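You operate a simulated robot arm through the tools that you are given. There is no shell and no other tool. Be economical: measure what you need, move in short steps, check, and stop when the job is done.

The job below is to be done with a simulated robot arm. You get a single attempt, and the scene is never put back.

Task
Drain the dirty tank into the waste can, then wipe off its sludge.
Fine: heat off first; drain lever and can's cover shut again; lid up, wipe the floor with the yellow sponge and put it back; spill nothing. Set down upright: yellow sponge. Where these are worked on the way, their far stop is far enough and under half their travel is too little: waste can cover. What is to be rubbed or washed off counts as gone when no trace of it is left.

Only the result counts: the job must be done as asked and must still hold three seconds after the hand-in. Knocking over, shifting, dropping, spilling or breaking anything else fails it. Lids that push on must go on centred and level and be pressed home; caps that screw on are set level and turned clockwise until they are tight.

Robot
A 6-joint arm with a two-finger parallel gripper on a trunk, on a base that drives. Base frame: it is fixed to the floor where the robot stands at the start and does not move with it; the origin is under the middle of the robot, x ahead of it, y to its left, z up. Units: cm, degrees, N and s.
With the tool pointing down near the work surface it reaches from about 10 to 62 cm from the robot's upright axis, wherever it stands. Its first joint turns from -166.0 to 166.0 degrees. Places, roughly: green go key [50, -20, 80]; pump knob [70, -20, 110]; purple uv key [50, -20, 60]; red heat key [40, 0, 80]; sludge [60, 0, 90]; tank lid [60, 0, 100]; waste can cover [50, 20, 60]; yellow air key [70, -80, 60]; yellow sponge [100, -75, 75]. Payload 1.57 kg.
Tool frame: the origin (TCP) lies between the finger pads and is the grasp point; the fingertips stand 3 cm ahead of it; z points along the fingers, y is the line along which they close. Largest opening 11 cm; finger width 2.4, thickness 1.2; the body of the gripper, 4.8 by 11.2 cm, starts 7.8 cm behind the TCP.
Orientation is that of the tool frame in the base frame, as [roll, pitch, yaw] about the fixed x, y, z axes, in that order (R = Rz(yaw) Ry(pitch) Rx(roll)). With the fingers straight down and closing along the base's y, the tool's x points along the base's -x, its y along +y and its z along -z.

Tools
- The arm moves only by the tool servo_tool. Its argument "rows" is a list of rows, each an object (a shift or turn left out is 0, a gripper value left out holds the last) with "dr": the turn, a rotation vector about the tool's x, y, z in degrees, a list of three; "slide": the shift along the tool's x, y, z in cm, a list of three; "claw": the opening, from 0 (shut) to 1 (fully open). In form: [{"dr": [wx, wy, wz], "slide": [tx, ty, tz], "claw": claw}, ...]. A call has 1 to 10 rows; each row shifts and turns the commanded pose from where the row before left it, along the tool's axes as they then stand. Each row takes 0.2 s and may step no farther than 5 cm and 8.6 degrees from the row before; otherwise, or with a gripper value out of range, the whole call is refused. Where a pose cannot be reached the arm comes as near as it can. A force on the tool above 80 N (or 10 N above the force at the start of the call, whichever is more), or a blocked arm, ends the call early, and 0.2 s more pass. Each finger travels about 10.8 cm/s and halts on what it meets, pressing with about 32 N; the grip force reading is that of the motor and also rises with nothing between the fingers. The clock runs only during rows and for 0.2 s after the last one: add rows that do not move to give the fingers time. It gives the time, the measured TCP pose, the force on the tool (base axes), the opening and the grip force at its end, in the units of the frame above (readings bear some noise), with the torque about the TCP (base axes, N m) and any sound that the robot's microphone picked up.
- Cameras (640 x 400 px; columns grow to the right, rows downward): "scene" is now at [5.09, 10.4, 180.74]; the picture's right is [-0.45, -0.89, 0.00], its down [-0.66, 0.33, -0.68] and it looks along [0.60, -0.31, -0.74] (base axes); focal length 271 px, centre (320, 200). "wrist" rides on the gripper at [7, 1.6, -14.1] in the tool frame; the picture's right is [-0.23, 0.97, 0.00], its down [-0.85, -0.20, -0.48] and it looks along [-0.47, -0.11, 0.88] (tool axes); focal length 222 px, centre (320, 200). There is no depth. A picture from a camera that has moved, and an enlarged one, comes with that camera's place and axes in the base frame and with its lens.
- capture(camera): a new picture of that camera. The clock stands still meanwhile.
- lift_body(by): slides the trunk up (or, below 0, down) by that many cm; the arm and the scene camera ride with it, the base frame stays. It gives what a move gives, with no picture.
- steer(legs): drives the robot by 1 to 6 legs, each [ahead, left, turn to the left] in cm, cm and degrees, along the robot's own axes; the way and the turn of a leg run together, so that a leg with both is an arc; at most 150 cm and 180 degrees a leg. The arm and the cameras ride along, it lands a little off, and it stops where it bumps. It gives what a move gives.
- head_to(pan, tilt): turns the head with the scene camera to pan (to the left, within 120 degrees either way) and tilt (down, from -29 to 69), counted from straight ahead of the robot. It gives what a move gives.
- zoom(camera, box): a new picture of the part [left, top, right, bottom] of that camera's present view, enlarged. The clock stands still meanwhile.
- sign_off(): hands the job in; it is judged then, once.

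Work in short steps. Places have to be worked out from the pictures, the camera data and where the tool is seen: move nearer, look again, correct. Check each grasp and each placing, and mend what went wrong. You have 120 turns and 98 pictures in all, those below and enlarged ones among them. Open the gripper and draw the arm clear of the work before you hand the job in, unless the task says otherwise; then end with one line.

The tools are called after ">>>" as name(argument=value, ...) on one line, values as JSON. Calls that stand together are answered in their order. servo_tool: Moves the arm, as the interface text tells. Its arguments: {"type":"object","properties":{"rows":{"type":"array","items":{"type":"object","properties":{"dr":{"type":"array","items":{"type":"number"}},"slide":{"type":"array","items":{"type":"number"}},"claw":{"type":"number"}}}}},"required":["rows"]} The other tools are called the same way: lift_body (by) slides the trunk up or down; steer (legs) drives the base; head_to (pan, tilt) turns the head that bears the scene camera; capture (camera) takes a picture; zoom (camera, box) takes an enlarged picture of a part of a camera's view; sign_off () hands the job in.

At the start:

```text
clock: 0.0
tool_pos: [38.85, -8.08, 151.6]
tcp_rot: [-179.9, 0.0, -180.0]
ft_force: [0.0, 0.4, 0.0]
ft_torque: [-0.02, -0.02, -0.02]
grip_width: 11.0
finger_force: 0.1
trunk travel left (down, up): [-40.0, 19.0]
robot x, y, heading: [0.24, 0.05, -0.0]
head pan, tilt: [-26.9, 47.5]
```

scene: 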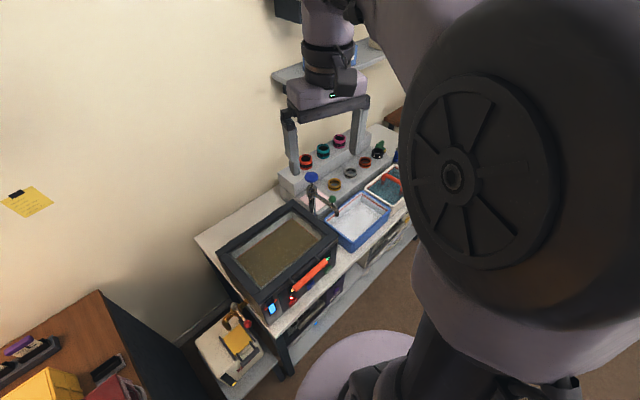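
wrist: 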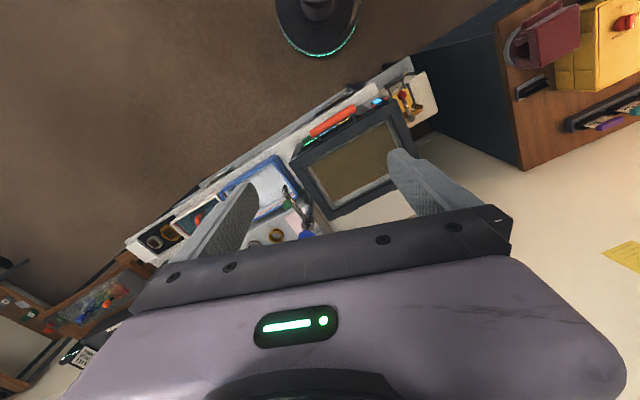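

The tank, with orange lid handle, and other items show in the scene picture. I zoom in on the tank area and on the rest of the bench first.

>>> zoom(camera="scene", box=[180, 180, 380, 390])

>>> zoom(camera="scene", box=[270, 100, 430, 260])

```text
1.90 times, centred on (280, 285) of scene
camera zoom: at [5.09, 10.4, 180.74], right [-0.45, -0.89, 0.0], down [-0.66, 0.33, -0.68], along [0.6, -0.31, -0.74], focal length 516 px, centre (396, 38)
```

zoom: 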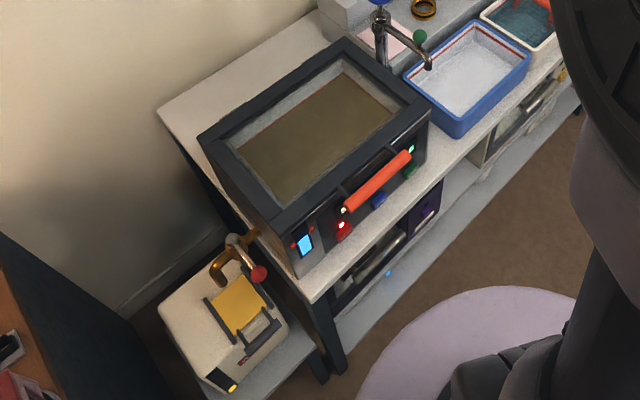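

```text
2.50 times, centred on (350, 180) of scene
camera zoom: at [5.09, 10.4, 180.74], right [-0.45, -0.89, 0.0], down [-0.66, 0.33, -0.68], along [0.6, -0.31, -0.74], focal length 677 px, centre (245, 250)
```

zoom: 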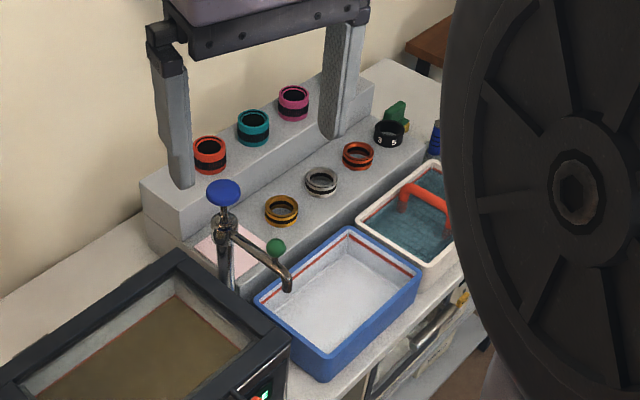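

Bench seems turned about 16.6° to the left. I look right for the sponge.

>>> head_to(pan=-60, tilt=40)

>>> capture(camera="scene")

>>> head_to(pan=5, tilt=60)

>>> capture(camera="scene")

```text
clock: 1.0
tool_pos: [38.92, -7.89, 151.6]
tcp_rot: [-180.0, 0.0, -180.0]
ft_force: [0.0, -0.1, 0.5]
ft_torque: [-0.04, 0.02, -0.02]
grip_width: 11.0
finger_force: 0.0
trunk travel left (down, up): [-40.0, 19.0]
robot x, y, heading: [0.12, -0.11, -0.1]
head pan, tilt: [-60.0, 40.0]
```

```text
93 pictures are left
camera scene: at [2.27, 6.62, 181.82], right [-0.87, -0.5, 0.0], down [-0.32, 0.56, -0.77], along [0.38, -0.66, -0.64], focal length 271 px, centre (320, 200)
```

scene: 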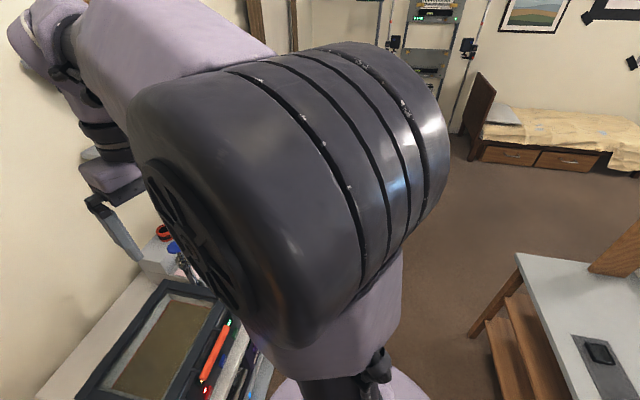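

```text
clock: 2.4
tool_pos: [38.86, -7.89, 151.75]
tcp_rot: [-179.9, 0.1, -179.9]
ft_force: [0.0, -0.4, -0.2]
ft_torque: [-0.01, 0.02, 0.02]
grip_width: 10.98
finger_force: 0.1
trunk travel left (down, up): [-40.0, 19.0]
robot x, y, heading: [0.02, 0.06, -0.2]
head pan, tilt: [5.0, 60.0]
```

```text
92 pictures are left
camera scene: at [4.66, 14.56, 179.14], right [0.09, -1.0, 0.0], down [-0.86, -0.07, -0.5], along [0.5, 0.04, -0.87], focal length 271 px, centre (320, 200)
```

scene: 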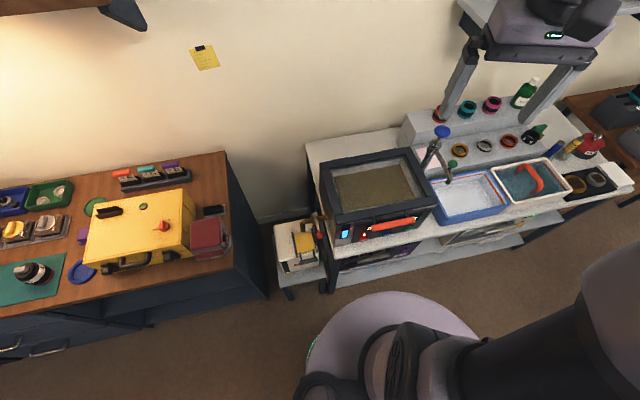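

Good view. I zoom in on the tank/can and the right part.

>>> zoom(camera="scene", box=[260, 140, 450, 300])

>>> zoom(camera="scene", box=[480, 70, 640, 230])

```text
2.50 times, centred on (355, 220) of scene
camera zoom: at [4.66, 14.56, 179.14], right [0.09, -1.0, 0.0], down [-0.86, -0.07, -0.5], along [0.5, 0.04, -0.87], focal length 677 px, centre (232, 150)
```

zoom: 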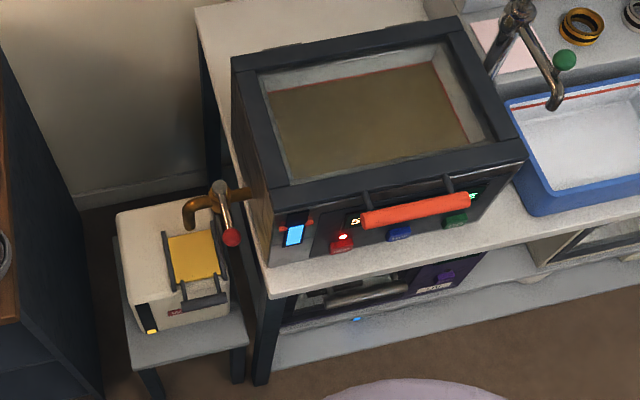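

```text
2.50 times, centred on (560, 150) of scene
camera zoom: at [4.66, 14.56, 179.14], right [0.09, -1.0, 0.0], down [-0.86, -0.07, -0.5], along [0.5, 0.04, -0.87], focal length 677 px, centre (-280, 325)
```

zoom: 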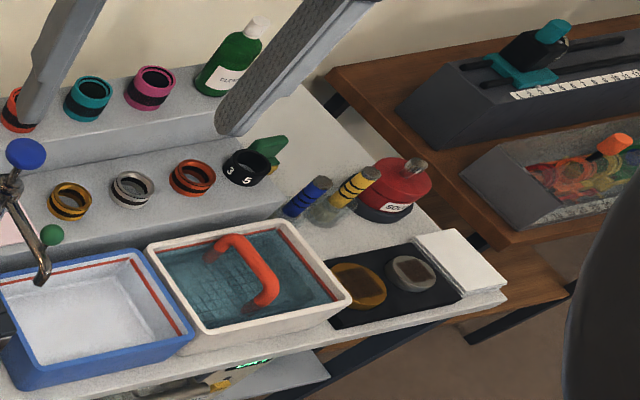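

I zoom more for the sponge and the can.

>>> zoom(camera="scene", box=[530, 110, 610, 160])

>>> zoom(camera="scene", box=[265, 200, 395, 290])

```text
8.00 times, centred on (570, 135) of scene
camera zoom: at [4.66, 14.56, 179.14], right [0.09, -1.0, 0.0], down [-0.86, -0.07, -0.5], along [0.5, 0.04, -0.87], focal length 2165 px, centre (-1680, 720)
```

zoom: 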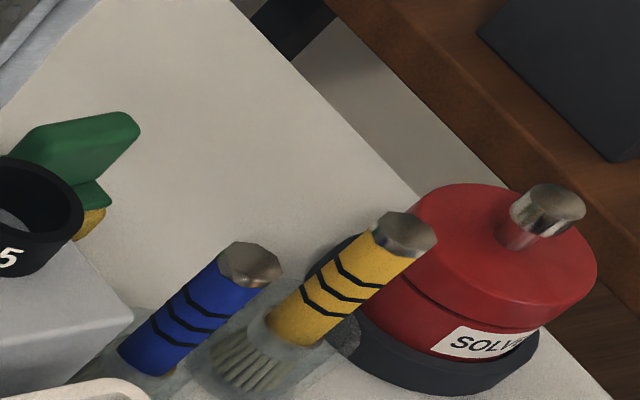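

```text
4.44 times, centred on (330, 245) of scene
camera zoom: at [4.66, 14.56, 179.14], right [0.09, -1.0, 0.0], down [-0.86, -0.07, -0.5], along [0.5, 0.04, -0.87], focal length 1203 px, centre (276, 0)
```

zoom: 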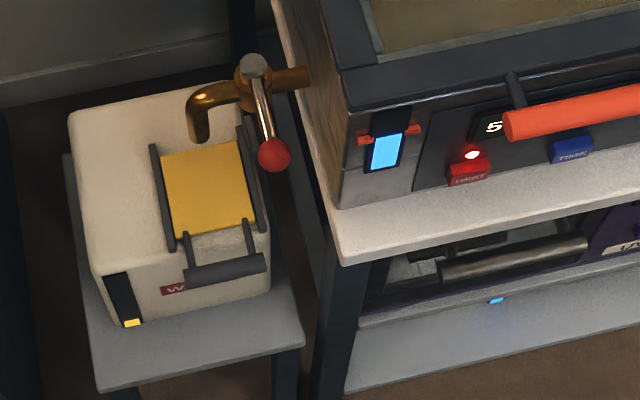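

The cover seems a sliding plate with a handle; heat key is on tank front; the sponge seems to have a green grip and stands behind the ring rack at the right. I turn the robot to face the bench squarely.

>>> steer(legs=[[0, 0, 16.6]])

>>> capture(camera="scene")

>>> capture(camera="wrist")

```text
clock: 3.7
tool_pos: [39.63, 3.63, 151.69]
tcp_rot: [-180.0, 0.0, -163.1]
ft_force: [0.0, -0.4, -0.3]
ft_torque: [-0.01, -0.03, -0.01]
grip_width: 10.99
finger_force: 0.2
trunk travel left (down, up): [-40.0, 19.0]
robot x, y, heading: [0.08, 0.02, 16.9]
head pan, tilt: [5.0, 60.0]
```

```text
87 pictures are left
camera scene: at [0.23, 15.3, 179.14], right [0.37, -0.93, 0.0], down [-0.8, -0.32, -0.5], along [0.46, 0.19, -0.87], focal length 271 px, centre (320, 200)
```

scene: 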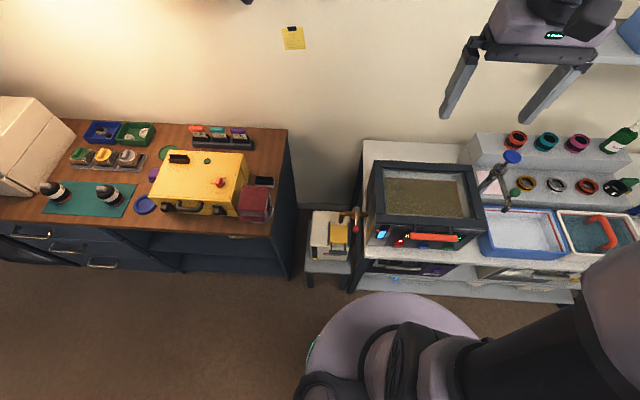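

```text
86 pictures are left
camera wrist: at [32.51, 3.23, 165.79], right [-0.06, 1.0, 0.0], down [0.88, 0.06, 0.48], along [0.48, 0.03, -0.88], focal length 222 px, centre (320, 200)
```

wrist: 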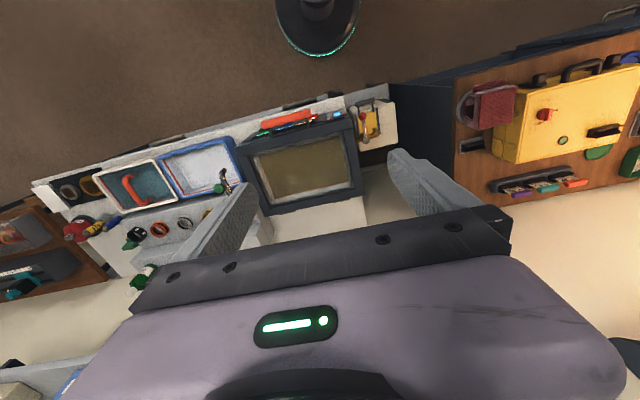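

Now facing the bench. I lower the trunk to bring the arm nearer to the bench and look with the wrist camera.

>>> lift_body(by=-25)

>>> capture(camera="wrist")

>>> capture(camera="scene")

```text
clock: 6.3
tool_pos: [39.57, 3.68, 126.63]
tcp_rot: [-180.0, 0.0, -163.2]
ft_force: [-0.5, 0.2, 0.0]
ft_torque: [-0.01, 0.02, 0.0]
grip_width: 10.98
finger_force: 0.0
trunk travel left (down, up): [-15.0, 44.0]
robot x, y, heading: [-0.4, -0.19, 17.0]
head pan, tilt: [5.0, 60.0]
```

```text
85 pictures are left
camera wrist: at [32.51, 3.21, 140.8], right [-0.06, 1.0, 0.0], down [0.88, 0.06, 0.48], along [0.48, 0.03, -0.88], focal length 222 px, centre (320, 200)
```

wrist: 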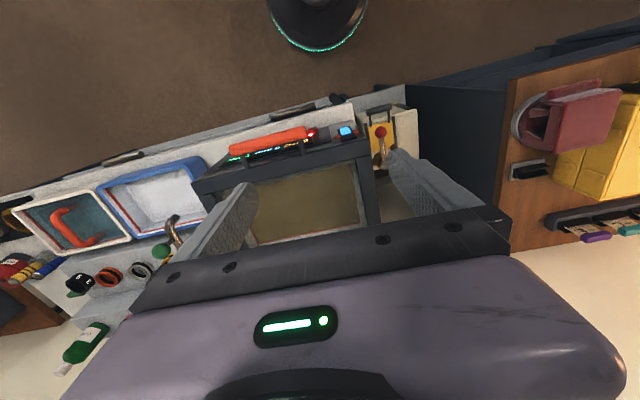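

```text
84 pictures are left
camera scene: at [0.23, 15.28, 154.15], right [0.37, -0.93, 0.0], down [-0.8, -0.32, -0.5], along [0.46, 0.19, -0.87], focal length 271 px, centre (320, 200)
```

scene: 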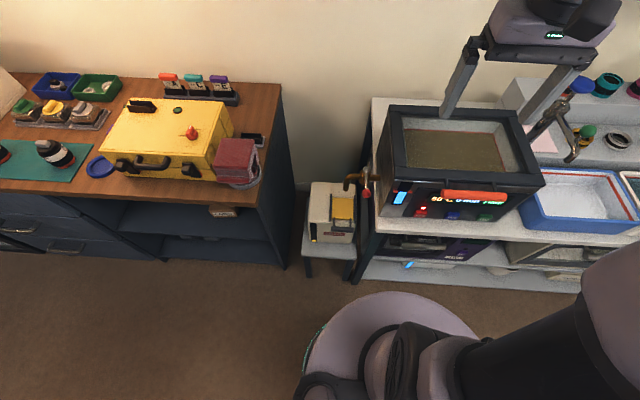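

The lowered trunk gives a second viewpoint for triangulation; I zoom on tank and can.

>>> zoom(camera="scene", box=[290, 90, 450, 290])

>>> zoom(camera="scene", box=[370, 170, 530, 270])

```text
2.00 times, centred on (370, 190) of scene
camera zoom: at [0.23, 15.28, 154.15], right [0.37, -0.93, 0.0], down [-0.8, -0.32, -0.5], along [0.46, 0.19, -0.87], focal length 541 px, centre (220, 220)
```

zoom: 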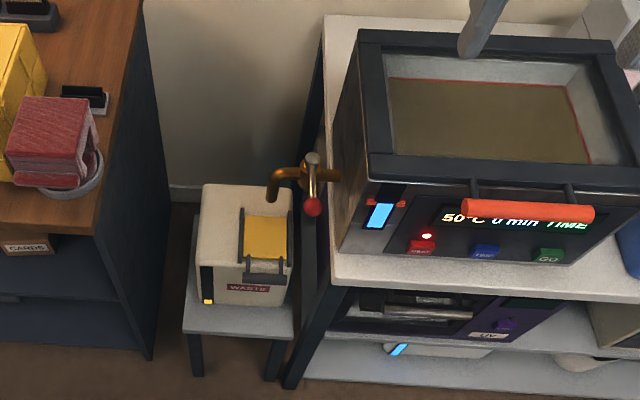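

```text
4.00 times, centred on (450, 220) of scene
camera zoom: at [0.23, 15.28, 154.15], right [0.37, -0.93, 0.0], down [-0.8, -0.32, -0.5], along [0.46, 0.19, -0.87], focal length 1082 px, centre (-200, 120)
```

zoom: 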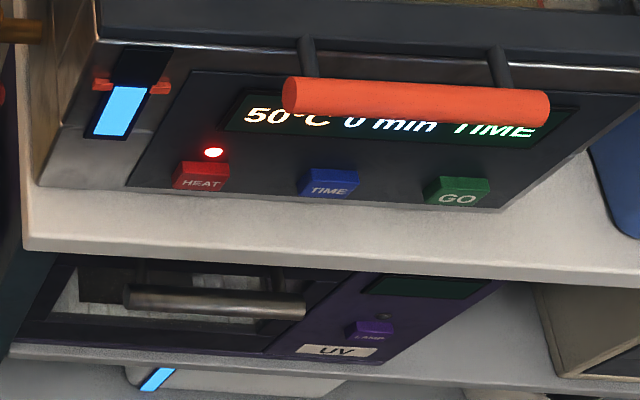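

I estimate the heat key at bench coordinates n≈48.5 ahead, 15 cm right, z≈74. I back the robot 20 cm so the arm can point forward, shut the claw and tilt the tool.

>>> steer(legs=[[-20, 0, 0]])

>>> servo_tool(rows=[{"dr": [0, -8.5, 0], "claw": 0}, {"dr": [0, -8.5, 0]}, {"dr": [0, -8.5, 0]}, {"dr": [0, -8.5, 0]}, {"dr": [0, -8.5, 0]}, {"dr": [0, -8.5, 0]}, {"dr": [0, -8.5, 0]}, {"dr": [0, -8.5, 0]}, {"dr": [0, -7, 0]}, {}])

>>> capture(camera="wrist")

>>> capture(camera="scene")

```text
clock: 7.9
tool_pos: [19.54, -2.24, 126.66]
tcp_rot: [-179.9, 0.1, -163.1]
ft_force: [-1.0, 0.0, 0.4]
ft_torque: [0.04, 0.04, 0.02]
grip_width: 10.97
finger_force: 0.0
trunk travel left (down, up): [-15.0, 44.0]
robot x, y, heading: [-19.82, -5.84, 17.1]
head pan, tilt: [5.0, 60.0]
```

```text
clock: 10.1
tool_pos: [21.63, -2.61, 129.24]
tcp_rot: [180.0, 75.0, -163.1]
ft_force: [0.0, -0.2, 0.0]
ft_torque: [0.05, -0.05, -0.01]
grip_width: 0.01
finger_force: 21.7
out of reach, approached as far as the arm can: row 8, 9
trunk travel left (down, up): [-15.0, 44.0]
robot x, y, heading: [-19.77, -5.81, 17.4]
head pan, tilt: [5.0, 60.0]
```

```text
81 pictures are left
camera wrist: at [6.5, -5.69, 126.18], right [-0.23, 0.95, 0.22], down [-0.17, -0.26, 0.95], along [0.96, 0.18, 0.22], focal length 222 px, centre (320, 200)
```

wrist: 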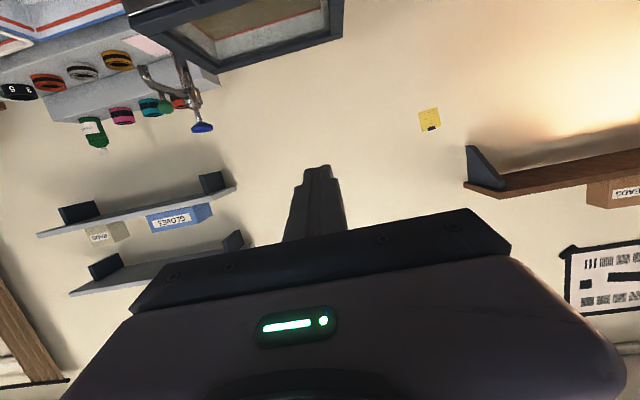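

```text
80 pictures are left
camera scene: at [-19.66, 9.23, 154.14], right [0.38, -0.93, 0.0], down [-0.8, -0.33, -0.5], along [0.46, 0.19, -0.87], focal length 271 px, centre (320, 200)
```

scene: 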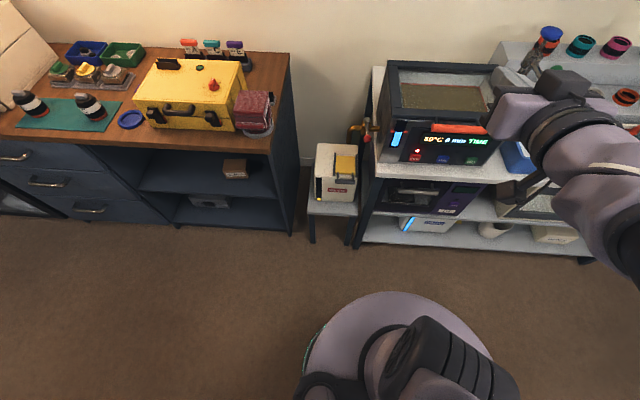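

I lower the trunk fully and bring the closed fingers toward a point in front of the heat key.

>>> lift_body(by=-15)

>>> servo_tool(rows=[{"slide": [3.08, -0.63, 2.9]}, {"slide": [3.08, -0.63, 2.9]}, {"slide": [3.08, -0.63, 2.9]}, {"slide": [3.08, -0.63, 2.9]}, {"slide": [3.08, -0.63, 2.9]}, {"slide": [3.08, -0.63, 2.9]}, {"slide": [3.08, -0.63, 2.9]}, {"slide": [3.08, -0.63, 2.9]}, {"slide": [3.08, -0.63, 2.9]}, {}])

>>> capture(camera="wrist")

>>> capture(camera="scene")

```text
clock: 11.9
tool_pos: [21.73, -2.65, 114.33]
tcp_rot: [179.9, 75.0, -162.9]
ft_force: [0.3, 0.0, -0.1]
ft_torque: [0.01, -0.01, -0.02]
grip_width: 0.0
finger_force: 20.9
trunk travel left (down, up): [0.0, 59.0]
robot x, y, heading: [-19.97, -6.39, 17.0]
head pan, tilt: [5.0, 60.0]
```

```text
clock: 13.5
tool_pos: [39.54, -7.05, 99.77]
tcp_rot: [177.9, 74.1, -164.6]
ft_force: [-79.7, -20.3, 11.3]
ft_torque: [0.1, -0.35, 0.3]
grip_width: 0.01
finger_force: 20.9
out of reach, approached as far as the arm can: row 1, 2, 4, 5, 6, 7, 8
trunk travel left (down, up): [0.0, 59.0]
robot x, y, heading: [-19.78, -6.06, 17.1]
head pan, tilt: [5.0, 60.0]
stopped in row 8: the force on the tool passed its limit at 157 N (the readings are from after the stop); the commanded pose is now the measured one
```

```text
79 pictures are left
camera wrist: at [24.26, -10.17, 96.92], right [-0.23, 0.95, 0.23], down [-0.15, -0.27, 0.95], along [0.96, 0.19, 0.21], focal length 222 px, centre (320, 200)
```

wrist: 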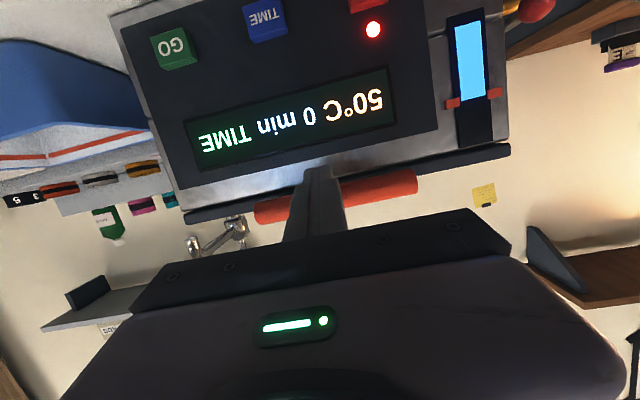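

```text
78 pictures are left
camera scene: at [-20.37, 9.03, 139.16], right [0.37, -0.93, 0.0], down [-0.8, -0.32, -0.5], along [0.47, 0.19, -0.86], focal length 271 px, centre (320, 200)
```

scene: 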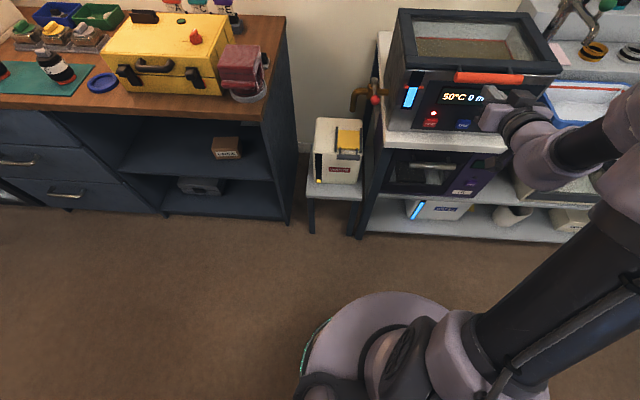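

The fingers met the lid handle as the arm could not follow the commanded drop. I back off straight away, and reduce the tilt to 45°.

>>> servo_tool(rows=[{"slide": [0, 0, -2]}, {"slide": [0, 0, -4]}, {"slide": [0, 0, -4]}, {"dr": [0, 8, 0]}, {"dr": [0, 8, 0]}, {"dr": [0, 8, 0]}, {"dr": [0, 6, 0]}, {}])

>>> zoom(camera="scene", box=[310, 0, 570, 180])

```text
clock: 15.3
tool_pos: [30.97, -9.83, 102.46]
tcp_rot: [179.4, 44.1, -162.9]
ft_force: [0.2, -0.9, 0.5]
ft_torque: [-0.01, 0.0, 0.0]
grip_width: 0.03
finger_force: 21.3
trunk travel left (down, up): [0.0, 59.0]
robot x, y, heading: [-19.75, -6.15, 17.2]
head pan, tilt: [5.0, 60.0]
```

```text
2.22 times, centred on (440, 90) of scene
camera zoom: at [-19.75, 9.22, 139.14], right [0.38, -0.93, 0.0], down [-0.8, -0.33, -0.5], along [0.46, 0.19, -0.87], focal length 601 px, centre (53, 444)
```

zoom: 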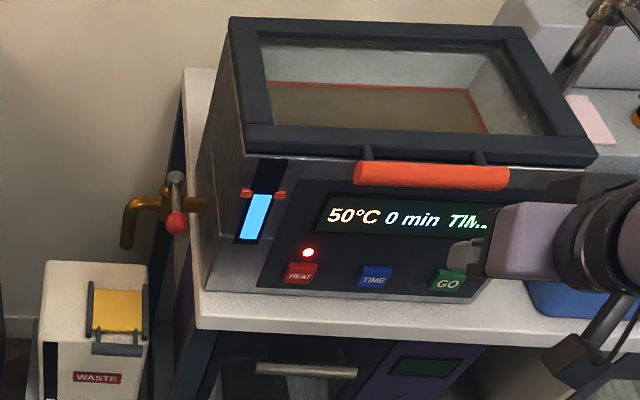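

Better triangulation now puts the heat key at about n 45, l −11, z 84. I move down and left with the closed fingers still short of the tank, tilt a bit more, then look.

>>> servo_tool(rows=[{"slide": [1.5, 1.85, 3.73]}, {"slide": [1.5, 1.85, 3.73]}, {"slide": [1.5, 1.85, 3.73]}, {"slide": [1.5, 1.85, 3.73]}, {"dr": [0, -7, 0]}, {"dr": [0, -7, 0]}, {}])

>>> capture(camera="wrist")

>>> zoom(camera="scene", box=[370, 20, 570, 150])

```text
clock: 16.9
tool_pos: [35.64, -1.77, 90.25]
tcp_rot: [177.6, 57.5, -164.1]
ft_force: [-0.2, 0.1, 0.3]
ft_torque: [-0.03, 0.02, -0.03]
grip_width: 0.0
finger_force: 21.1
out of reach, approached as far as the arm can: row 6
trunk travel left (down, up): [0.0, 59.0]
robot x, y, heading: [-20.16, -6.19, 17.3]
head pan, tilt: [5.0, 60.0]
```

```text
76 pictures are left
camera wrist: at [20.36, -5.09, 92.05], right [-0.18, 0.96, 0.21], down [0.12, -0.19, 0.97], along [0.98, 0.2, -0.08], focal length 222 px, centre (320, 200)
```

wrist: 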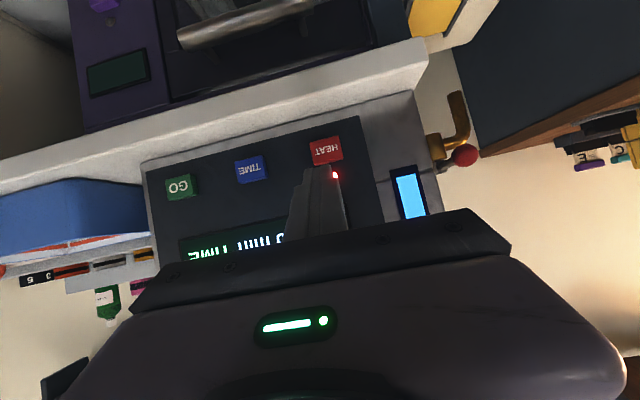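

```text
3.08 times, centred on (470, 85) of scene
camera zoom: at [-19.75, 9.21, 139.15], right [0.38, -0.93, 0.0], down [-0.8, -0.33, -0.5], along [0.46, 0.19, -0.87], focal length 833 px, centre (-142, 554)
```

zoom: 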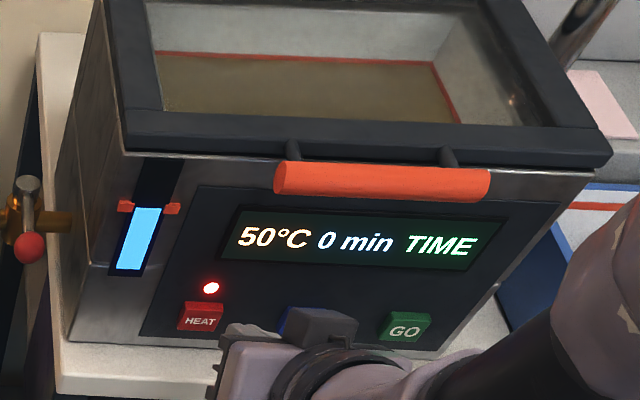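

Key estimated at (45, −11.3, 84) in bench axes; the tip is at (36, −12, 88.6). I advance along the finger direction to just short of the key.

>>> servo_tool(rows=[{"slide": [0.05, 0.2, 2]}, {"slide": [0.05, 0.2, 2]}, {"slide": [0.05, 0.2, 2]}, {"slide": [0, 0.2, 1.5]}, {}])

>>> capture(camera="wrist")

```text
clock: 18.1
tool_pos: [41.82, -0.2, 87.94]
tcp_rot: [178.2, 57.9, -163.8]
ft_force: [-48.7, -17.8, 19.8]
ft_torque: [0.02, -0.27, -0.06]
grip_width: 0.0
finger_force: 22.0
out of reach, approached as far as the arm can: row 1, 2, 3
trunk travel left (down, up): [0.0, 59.0]
robot x, y, heading: [-19.98, -5.92, 17.0]
head pan, tilt: [5.0, 60.0]
heard: click
```

```text
74 pictures are left
camera wrist: at [26.41, -3.41, 89.45], right [-0.18, 0.96, 0.21], down [0.11, -0.19, 0.98], along [0.98, 0.2, -0.07], focal length 222 px, centre (320, 200)
```

wrist: 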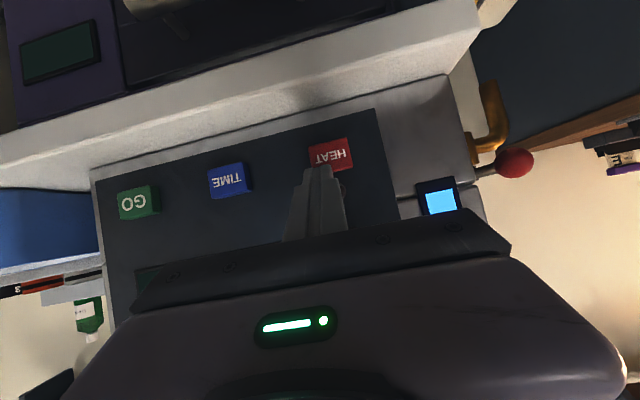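

A click, and the red lamp is out. I back off along the fingers and verify.

>>> servo_tool(rows=[{"slide": [0, 0, -3]}, {"slide": [0, 0, -4]}, {"slide": [0, 0, -4]}, {"slide": [0, 0, -4]}, {}])

>>> zoom(camera="scene", box=[300, 0, 580, 180])

>>> capture(camera="wrist")

```text
clock: 19.3
tool_pos: [30.27, -3.45, 95.37]
tcp_rot: [179.0, 58.1, -163.2]
ft_force: [-0.1, 0.1, 0.4]
ft_torque: [0.01, 0.02, 0.01]
grip_width: 0.0
finger_force: 22.4
trunk travel left (down, up): [0.0, 59.0]
robot x, y, heading: [-20.01, -6.25, 17.2]
head pan, tilt: [5.0, 60.0]
```

```text
2.22 times, centred on (440, 90) of scene
camera zoom: at [-19.78, 9.22, 139.14], right [0.38, -0.93, 0.0], down [-0.8, -0.33, -0.5], along [0.46, 0.19, -0.87], focal length 601 px, centre (53, 444)
```

zoom: 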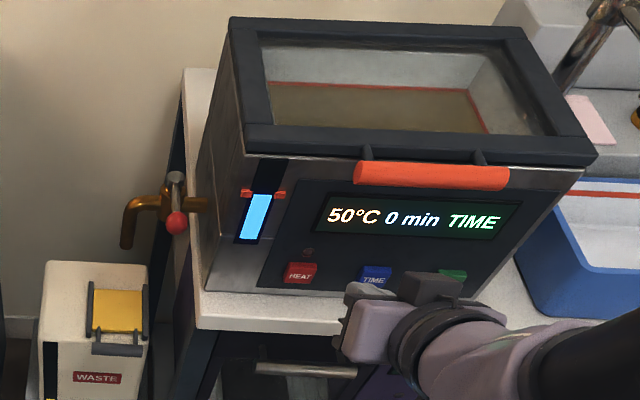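

```text
72 pictures are left
camera wrist: at [14.96, -6.76, 96.81], right [-0.18, 0.96, 0.2], down [0.11, -0.19, 0.98], along [0.98, 0.2, -0.07], focal length 222 px, centre (320, 200)
```

wrist: 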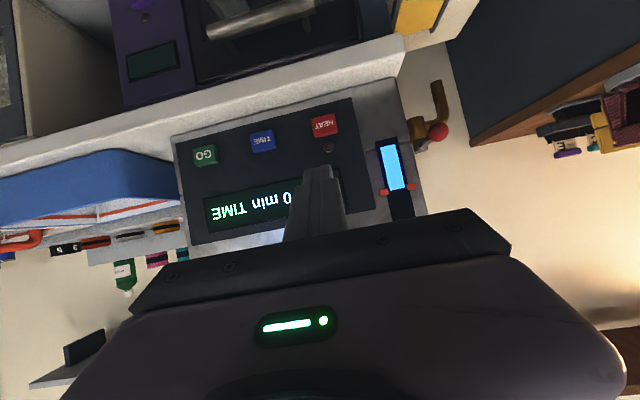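

Heat is off. Cover handle bar is at about n 45.4, l 10, z 64. I raise and untilt the tool, drive ahead and look closer at the can and valve.

>>> servo_tool(rows=[{"dr": [0, 8.2, 0], "slide": [-2, 2, -3], "claw": 0.5}, {"dr": [0, 8.2, 0], "slide": [-1, 2, -3]}, {"dr": [0, 8.2, 0], "slide": [0, 2, -3]}, {"dr": [0, 8.2, 0], "slide": [0, 3, -3]}, {"dr": [0, 8.2, 0], "slide": [0, 3, -3]}, {"dr": [0, 8.2, 0], "slide": [0, 3, -3]}, {"dr": [0, 8.2, 0], "slide": [0, 3, -2]}, {}])

>>> steer(legs=[[12, 0, 0]])

>>> capture(camera="wrist")

>>> capture(camera="scene")

```text
clock: 21.1
tool_pos: [16.13, 10.75, 113.87]
tcp_rot: [179.5, 0.9, -162.5]
ft_force: [-0.5, 0.2, -0.1]
ft_torque: [0.01, 0.03, -0.02]
grip_width: 5.48
finger_force: 0.1
trunk travel left (down, up): [0.0, 59.0]
robot x, y, heading: [-20.06, -5.84, 17.1]
head pan, tilt: [5.0, 60.0]
```

```text
clock: 22.3
tool_pos: [27.44, 14.11, 113.66]
tcp_rot: [179.5, 0.8, -162.6]
ft_force: [-0.2, 0.6, 0.6]
ft_torque: [-0.01, 0.04, 0.02]
grip_width: 5.49
finger_force: 0.0
trunk travel left (down, up): [0.0, 59.0]
robot x, y, heading: [-8.45, -2.64, 17.0]
head pan, tilt: [5.0, 60.0]
```

```text
71 pictures are left
camera wrist: at [20.41, 13.41, 127.78], right [-0.08, 1.0, 0.01], down [0.87, 0.06, 0.49], along [0.48, 0.05, -0.87], focal length 222 px, centre (320, 200)
```

wrist: 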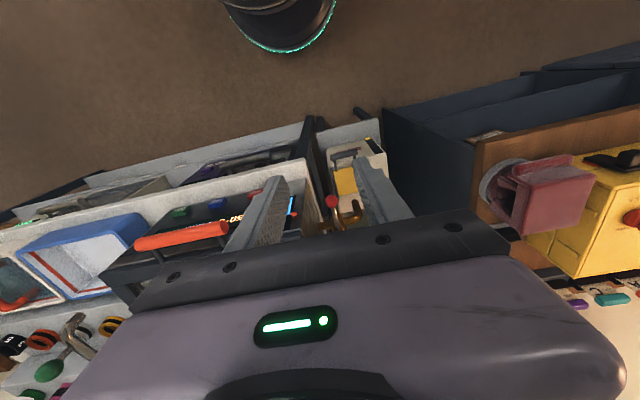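

```text
70 pictures are left
camera scene: at [-8.22, 12.76, 139.14], right [0.38, -0.93, 0.0], down [-0.8, -0.33, -0.5], along [0.46, 0.19, -0.87], focal length 271 px, centre (320, 200)
```

scene: 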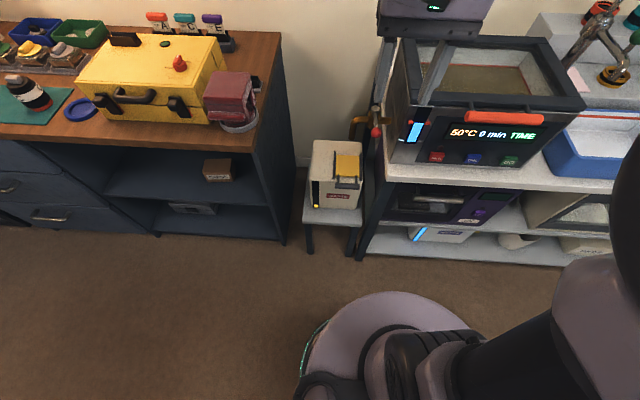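

Zoom on the can and valve.

>>> zoom(camera="scene", box=[290, 90, 410, 220])

>>> zoom(camera="wrist", box=[290, 110, 410, 240])

```text
3.08 times, centred on (350, 155) of scene
camera zoom: at [-8.22, 12.76, 139.14], right [0.38, -0.93, 0.0], down [-0.8, -0.33, -0.5], along [0.46, 0.19, -0.87], focal length 833 px, centre (228, 338)
```

zoom: 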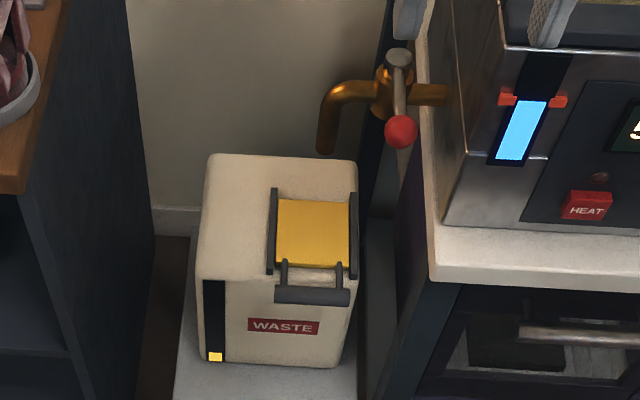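

```text
3.08 times, centred on (350, 175) of wrist
camera zoom: at [20.41, 13.41, 127.78], right [-0.08, 1.0, 0.01], down [0.87, 0.06, 0.49], along [0.48, 0.05, -0.87], focal length 684 px, centre (228, 277)
```

zoom: 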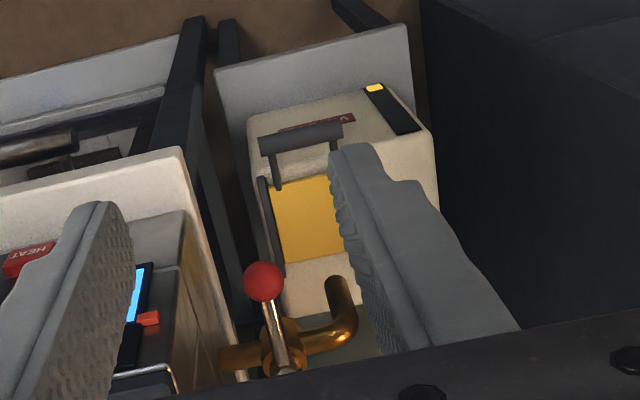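

Cover bar: n≈45.5, l≈10, z≈64; valve knob ~(45.8, 4.9, 88), lever horizontal toward the robot; spout outlet sits over the cover. I come in tilted 45°, claw open, to grip the bar by its ends, staying off the valve.

>>> servo_tool(rows=[{"slide": [0, 0.73, 4.2], "claw": 1}, {"slide": [0, 0.73, 4.2]}, {"slide": [0, 0.73, 4.2]}, {"dr": [0, -7.5, 0], "slide": [0, 0.73, 4.2]}, {"dr": [0, -7.5, 0], "slide": [0, 0.73, 4.2]}, {"dr": [0, -7.5, 0], "slide": [0, 0.73, 2]}, {"dr": [0, -7.5, 0]}, {"dr": [0, -7.5, 0]}, {"dr": [0, -7.5, 0]}, {}])

>>> capture(camera="wrist")

>>> capture(camera="scene")

```text
clock: 24.5
tool_pos: [28.02, 18.92, 90.96]
tcp_rot: [-178.8, 39.7, -162.6]
ft_force: [0.4, 0.2, 0.3]
ft_torque: [-0.01, 0.01, 0.02]
grip_width: 10.99
finger_force: 0.1
out of reach, approached as far as the arm can: row 8, 9
trunk travel left (down, up): [0.0, 59.0]
robot x, y, heading: [-8.62, -2.44, 17.0]
head pan, tilt: [5.0, 60.0]
```

```text
67 pictures are left
camera wrist: at [13.84, 16.32, 97.32], right [-0.11, 0.99, 0.13], down [0.39, -0.08, 0.92], along [0.91, 0.15, -0.38], focal length 222 px, centre (320, 200)
```

wrist: 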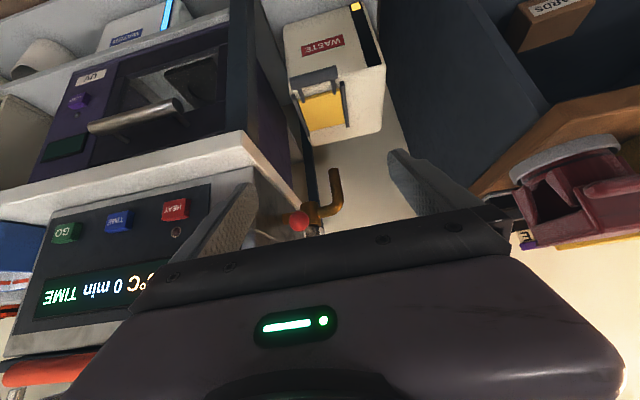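

```text
66 pictures are left
camera scene: at [-7.86, 12.62, 139.5], right [0.34, -0.94, 0.0], down [-0.79, -0.28, -0.54], along [0.51, 0.18, -0.84], focal length 271 px, centre (320, 200)
```

scene: 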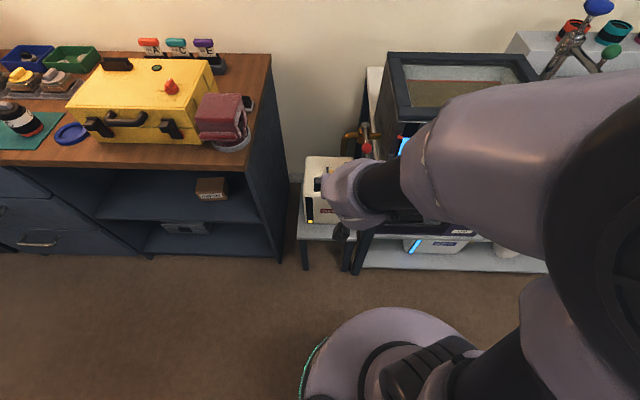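

Aligned laterally (l≈9.9). I descend most of the way towards the bar and check.

>>> servo_tool(rows=[{"slide": [0.96, 0, 3.5]}, {"slide": [0.96, 0, 3.5]}, {"slide": [0.96, 0, 3.5]}, {"slide": [0.96, 0, 3.5]}, {"slide": [0.96, 0, 3.5]}, {"slide": [0.96, 0, 3.5]}, {}])

>>> capture(camera="wrist")

```text
clock: 26.1
tool_pos: [37.23, 24.29, 73.05]
tcp_rot: [-178.9, 41.8, -162.8]
ft_force: [-0.2, -0.2, -0.8]
ft_torque: [0.02, 0.02, -0.02]
grip_width: 11.01
finger_force: 0.1
out of reach, approached as far as the arm can: row 4, 5, 6
trunk travel left (down, up): [0.0, 59.0]
robot x, y, heading: [-8.6, -2.61, 16.8]
head pan, tilt: [5.0, 60.0]
```

```text
65 pictures are left
camera wrist: at [22.81, 21.74, 78.9], right [-0.12, 0.98, 0.14], down [0.36, -0.09, 0.93], along [0.93, 0.16, -0.34], focal length 222 px, centre (320, 200)
```

wrist: 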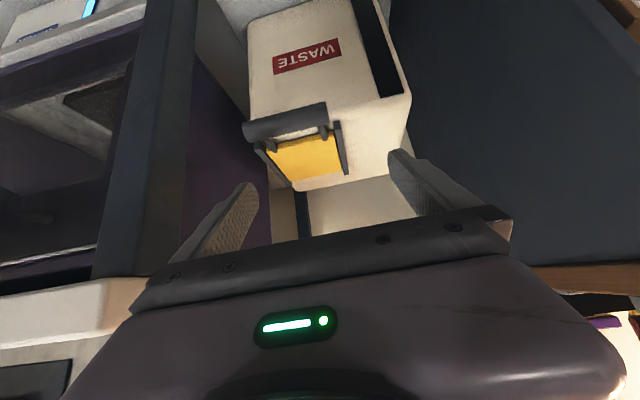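

The arm is at a limit and drifted left (l 12.3). I back the base 6 cm to gain freedom, then re-approach: bar at (45.5, 9.85, 63.7).

>>> steer(legs=[[-6, 0, 0]])

>>> servo_tool(rows=[{"slide": [0, -1.2, 0], "dr": [0, 4, 0]}, {"slide": [0, -1.2, 0], "dr": [0, 4, 0]}, {}])

```text
clock: 27.1
tool_pos: [31.37, 22.46, 73.16]
tcp_rot: [-179.0, 41.8, -162.7]
ft_force: [-0.8, 0.2, -1.2]
ft_torque: [0.02, 0.01, 0.02]
grip_width: 11.0
finger_force: 0.2
trunk travel left (down, up): [0.0, 59.0]
robot x, y, heading: [-14.08, -4.33, 17.2]
head pan, tilt: [5.0, 60.0]
```

```text
clock: 27.9
tool_pos: [31.95, 20.21, 73.05]
tcp_rot: [-179.0, 33.9, -163.0]
ft_force: [0.2, -0.5, 0.4]
ft_torque: [0.0, -0.01, -0.01]
grip_width: 11.0
finger_force: 0.0
trunk travel left (down, up): [0.0, 59.0]
robot x, y, heading: [-14.09, -4.32, 16.8]
head pan, tilt: [5.0, 60.0]
```

Now at (36.5, 10.0, 73). I move onto the bar so its ends sit between the fingers.

>>> servo_tool(rows=[{"slide": [-0.6, 0, 2.8]}, {"slide": [-0.6, 0, 2.8]}, {"slide": [-0.6, 0, 2.8]}, {"slide": [-0.6, 0, 2.8]}, {}])

>>> capture(camera="wrist")

```text
clock: 29.1
tool_pos: [39.73, 22.63, 65.27]
tcp_rot: [-179.2, 33.8, -163.0]
ft_force: [-0.6, 0.5, 0.3]
ft_torque: [0.01, -0.04, 0.03]
grip_width: 11.02
finger_force: 0.2
trunk travel left (down, up): [0.0, 59.0]
robot x, y, heading: [-14.57, -4.48, 17.3]
head pan, tilt: [5.0, 60.0]
```

```text
64 pictures are left
camera wrist: at [26.24, 20.37, 73.01], right [-0.1, 0.99, 0.11], down [0.48, -0.05, 0.88], along [0.87, 0.14, -0.47], focal length 222 px, centre (320, 200)
```

wrist: 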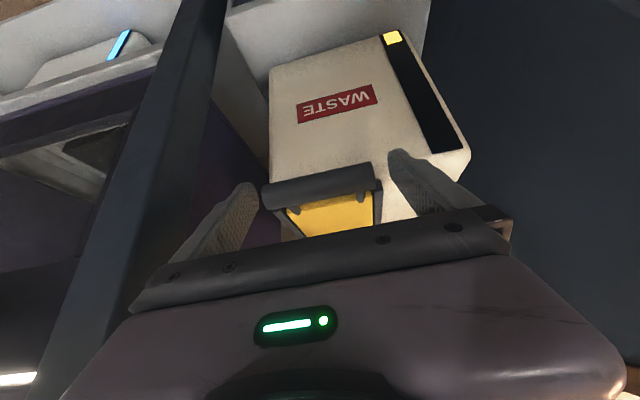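

The bar lies between the fingertips, centred. Close and pull 3 cm toward the robot.

>>> servo_tool(rows=[{"claw": 0}, {}, {}])

>>> servo_tool(rows=[{"slide": [0.83, 0, -0.56]}, {"slide": [0.83, 0, -0.56]}, {"slide": [0.83, 0, -0.56]}, {}])

>>> capture(camera="wrist")

```text
clock: 29.9
tool_pos: [39.67, 22.49, 65.2]
tcp_rot: [-179.1, 33.8, -163.1]
ft_force: [3.2, -8.3, -0.3]
ft_torque: [0.12, -0.3, 0.17]
grip_width: 8.07
finger_force: 44.7
trunk travel left (down, up): [0.0, 59.0]
robot x, y, heading: [-13.95, -4.69, 16.9]
head pan, tilt: [5.0, 60.0]
```

```text
clock: 30.9
tool_pos: [36.95, 21.69, 65.08]
tcp_rot: [-179.1, 33.9, -162.9]
ft_force: [-1.8, 4.3, 7.2]
ft_torque: [0.8, 0.38, 0.14]
grip_width: 8.01
finger_force: 44.9
trunk travel left (down, up): [0.0, 59.0]
robot x, y, heading: [-14.58, -4.52, 17.3]
head pan, tilt: [5.0, 60.0]
```

```text
63 pictures are left
camera wrist: at [23.42, 19.35, 73.02], right [-0.1, 0.99, 0.11], down [0.48, -0.05, 0.88], along [0.87, 0.14, -0.47], focal length 222 px, centre (320, 200)
```

wrist: 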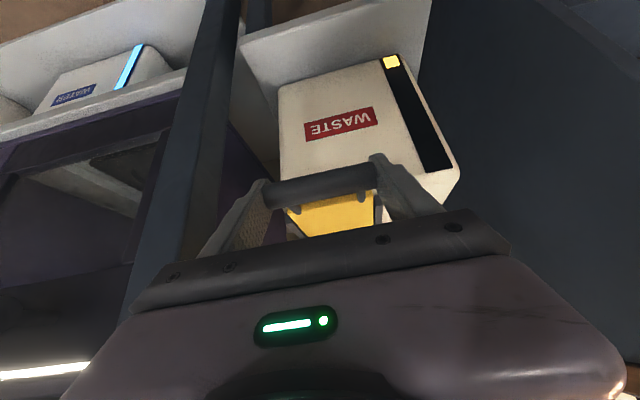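

The cover slides out with little force. I continue pulling until it meets its stop.

>>> servo_tool(rows=[{"slide": [0.83, 0, -0.56]}, {"slide": [0.83, 0, -0.56]}, {"slide": [0.83, 0, -0.56]}, {}])

>>> servo_tool(rows=[{"slide": [0.83, 0, -0.56]}, {"slide": [0.83, 0, -0.56]}, {}])

>>> capture(camera="wrist")

```text
clock: 31.9
tool_pos: [34.19, 20.75, 65.19]
tcp_rot: [-178.6, 33.5, -163.1]
ft_force: [7.8, -23.6, 1.1]
ft_torque: [-0.59, -0.21, 0.92]
grip_width: 8.07
finger_force: 45.3
trunk travel left (down, up): [0.0, 59.0]
robot x, y, heading: [-14.39, -4.48, 17.1]
head pan, tilt: [5.0, 60.0]
```

```text
clock: 32.5
tool_pos: [32.61, 20.37, 65.33]
tcp_rot: [-178.4, 33.0, -163.9]
ft_force: [4.5, -15.1, -9.1]
ft_torque: [-0.29, -0.04, 0.14]
grip_width: 8.06
finger_force: 45.5
out of reach, approached as far as the arm can: row 1, 2
trunk travel left (down, up): [0.0, 59.0]
robot x, y, heading: [-14.41, -4.74, 17.0]
head pan, tilt: [5.0, 60.0]
stopped in row 2: the force on the tool passed its limit at 86 N (the readings are from after the stop); the commanded pose is now the measured one
```

```text
62 pictures are left
camera wrist: at [19.24, 18.41, 73.23], right [-0.07, 0.99, 0.1], down [0.49, -0.05, 0.87], along [0.87, 0.11, -0.48], focal length 222 px, centre (320, 200)
```

wrist: 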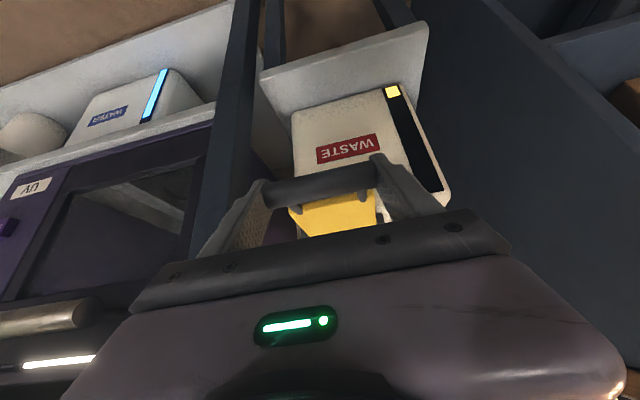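

It hit the stop after ~7.4 cm. I release and draw back, then check from the head camera.

>>> servo_tool(rows=[{"claw": 1}, {}, {"slide": [0, 0, -3]}, {"slide": [0, 0, -4]}, {"slide": [0, 0, -4]}, {"slide": [0, -3, -4]}, {"slide": [0, -4, -3]}, {"slide": [0, -4, -3]}, {}])

>>> capture(camera="scene")

>>> zoom(camera="scene", box=[290, 60, 410, 190])

```text
clock: 34.5
tool_pos: [25.53, 8.59, 84.24]
tcp_rot: [-177.8, 33.0, -163.7]
ft_force: [-0.1, 0.9, -0.1]
ft_torque: [-0.03, 0.0, -0.05]
grip_width: 11.04
finger_force: 0.1
out of reach, approached as far as the arm can: row 8
trunk travel left (down, up): [0.0, 59.0]
robot x, y, heading: [-14.27, -4.42, 17.0]
head pan, tilt: [5.0, 60.0]
```

```text
61 pictures are left
camera scene: at [-14.05, 10.84, 139.14], right [0.37, -0.93, 0.0], down [-0.8, -0.32, -0.5], along [0.46, 0.19, -0.87], focal length 271 px, centre (320, 200)
```

scene: 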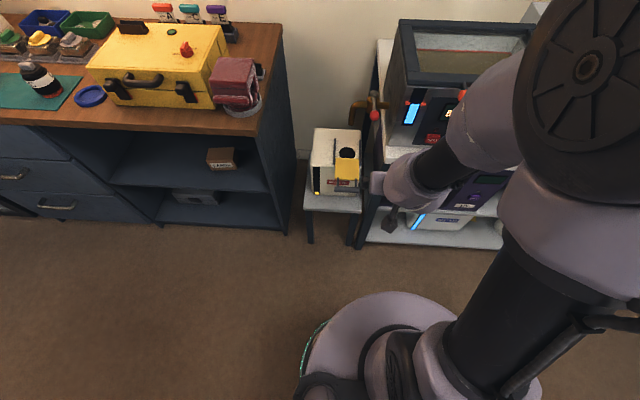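

```text
3.08 times, centred on (350, 125) of scene
camera zoom: at [-14.05, 10.84, 139.14], right [0.37, -0.93, 0.0], down [-0.8, -0.32, -0.5], along [0.46, 0.19, -0.87], focal length 833 px, centre (228, 431)
```

zoom: 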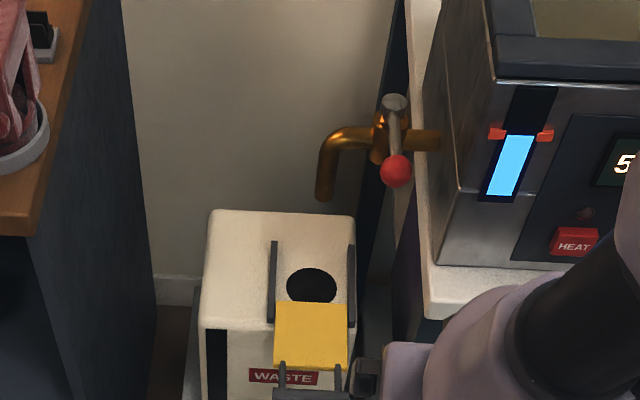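

The cover is fully open under the spout. Next the lever: knob ~(46, 4.9, 88.4), pivot ~(53, 5.1). I raise and untilt the tool, drive ahead 12 cm.

>>> servo_tool(rows=[{"dr": [0, 6.6, 0], "slide": [-2.7, 1, -4.0], "claw": 0.727}, {"dr": [0, 6.6, 0], "slide": [-2.2, 1, -4.2]}, {"dr": [0, 6.6, 0], "slide": [-1.5, 1, -4.5]}, {"dr": [0, 6.6, 0], "slide": [-1, 1, -4.5]}, {"dr": [0, 6.6, 0], "slide": [0, 2, -4]}, {}])

>>> steer(legs=[[12, 0, 0]])

>>> capture(camera="wrist")

```text
clock: 35.9
tool_pos: [22.46, 10.8, 97.24]
tcp_rot: [-173.5, 14.7, -165.7]
ft_force: [-1.4, -0.4, 0.3]
ft_torque: [0.0, -0.02, -0.03]
grip_width: 8.0
finger_force: 0.0
out of reach, approached as far as the arm can: row 1, 2, 3
trunk travel left (down, up): [0.0, 59.0]
robot x, y, heading: [-13.88, -4.63, 17.0]
head pan, tilt: [5.0, 60.0]
```

```text
clock: 37.1
tool_pos: [34.08, 14.33, 97.19]
tcp_rot: [-173.5, 14.9, -165.6]
ft_force: [-0.1, -0.3, -0.3]
ft_torque: [-0.01, -0.02, 0.01]
grip_width: 8.0
finger_force: 0.0
trunk travel left (down, up): [0.0, 59.0]
robot x, y, heading: [-2.67, -0.99, 16.8]
head pan, tilt: [5.0, 60.0]
```

```text
59 pictures are left
camera wrist: at [23.4, 14.94, 108.76], right [0.0, 1.0, -0.05], down [0.71, 0.03, 0.7], along [0.7, -0.03, -0.71], focal length 222 px, centre (320, 200)
```

wrist: 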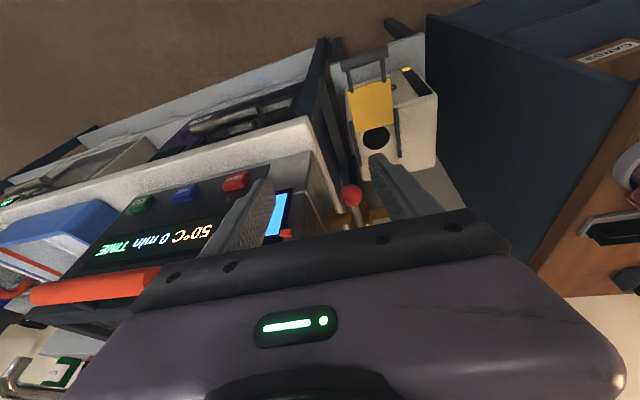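

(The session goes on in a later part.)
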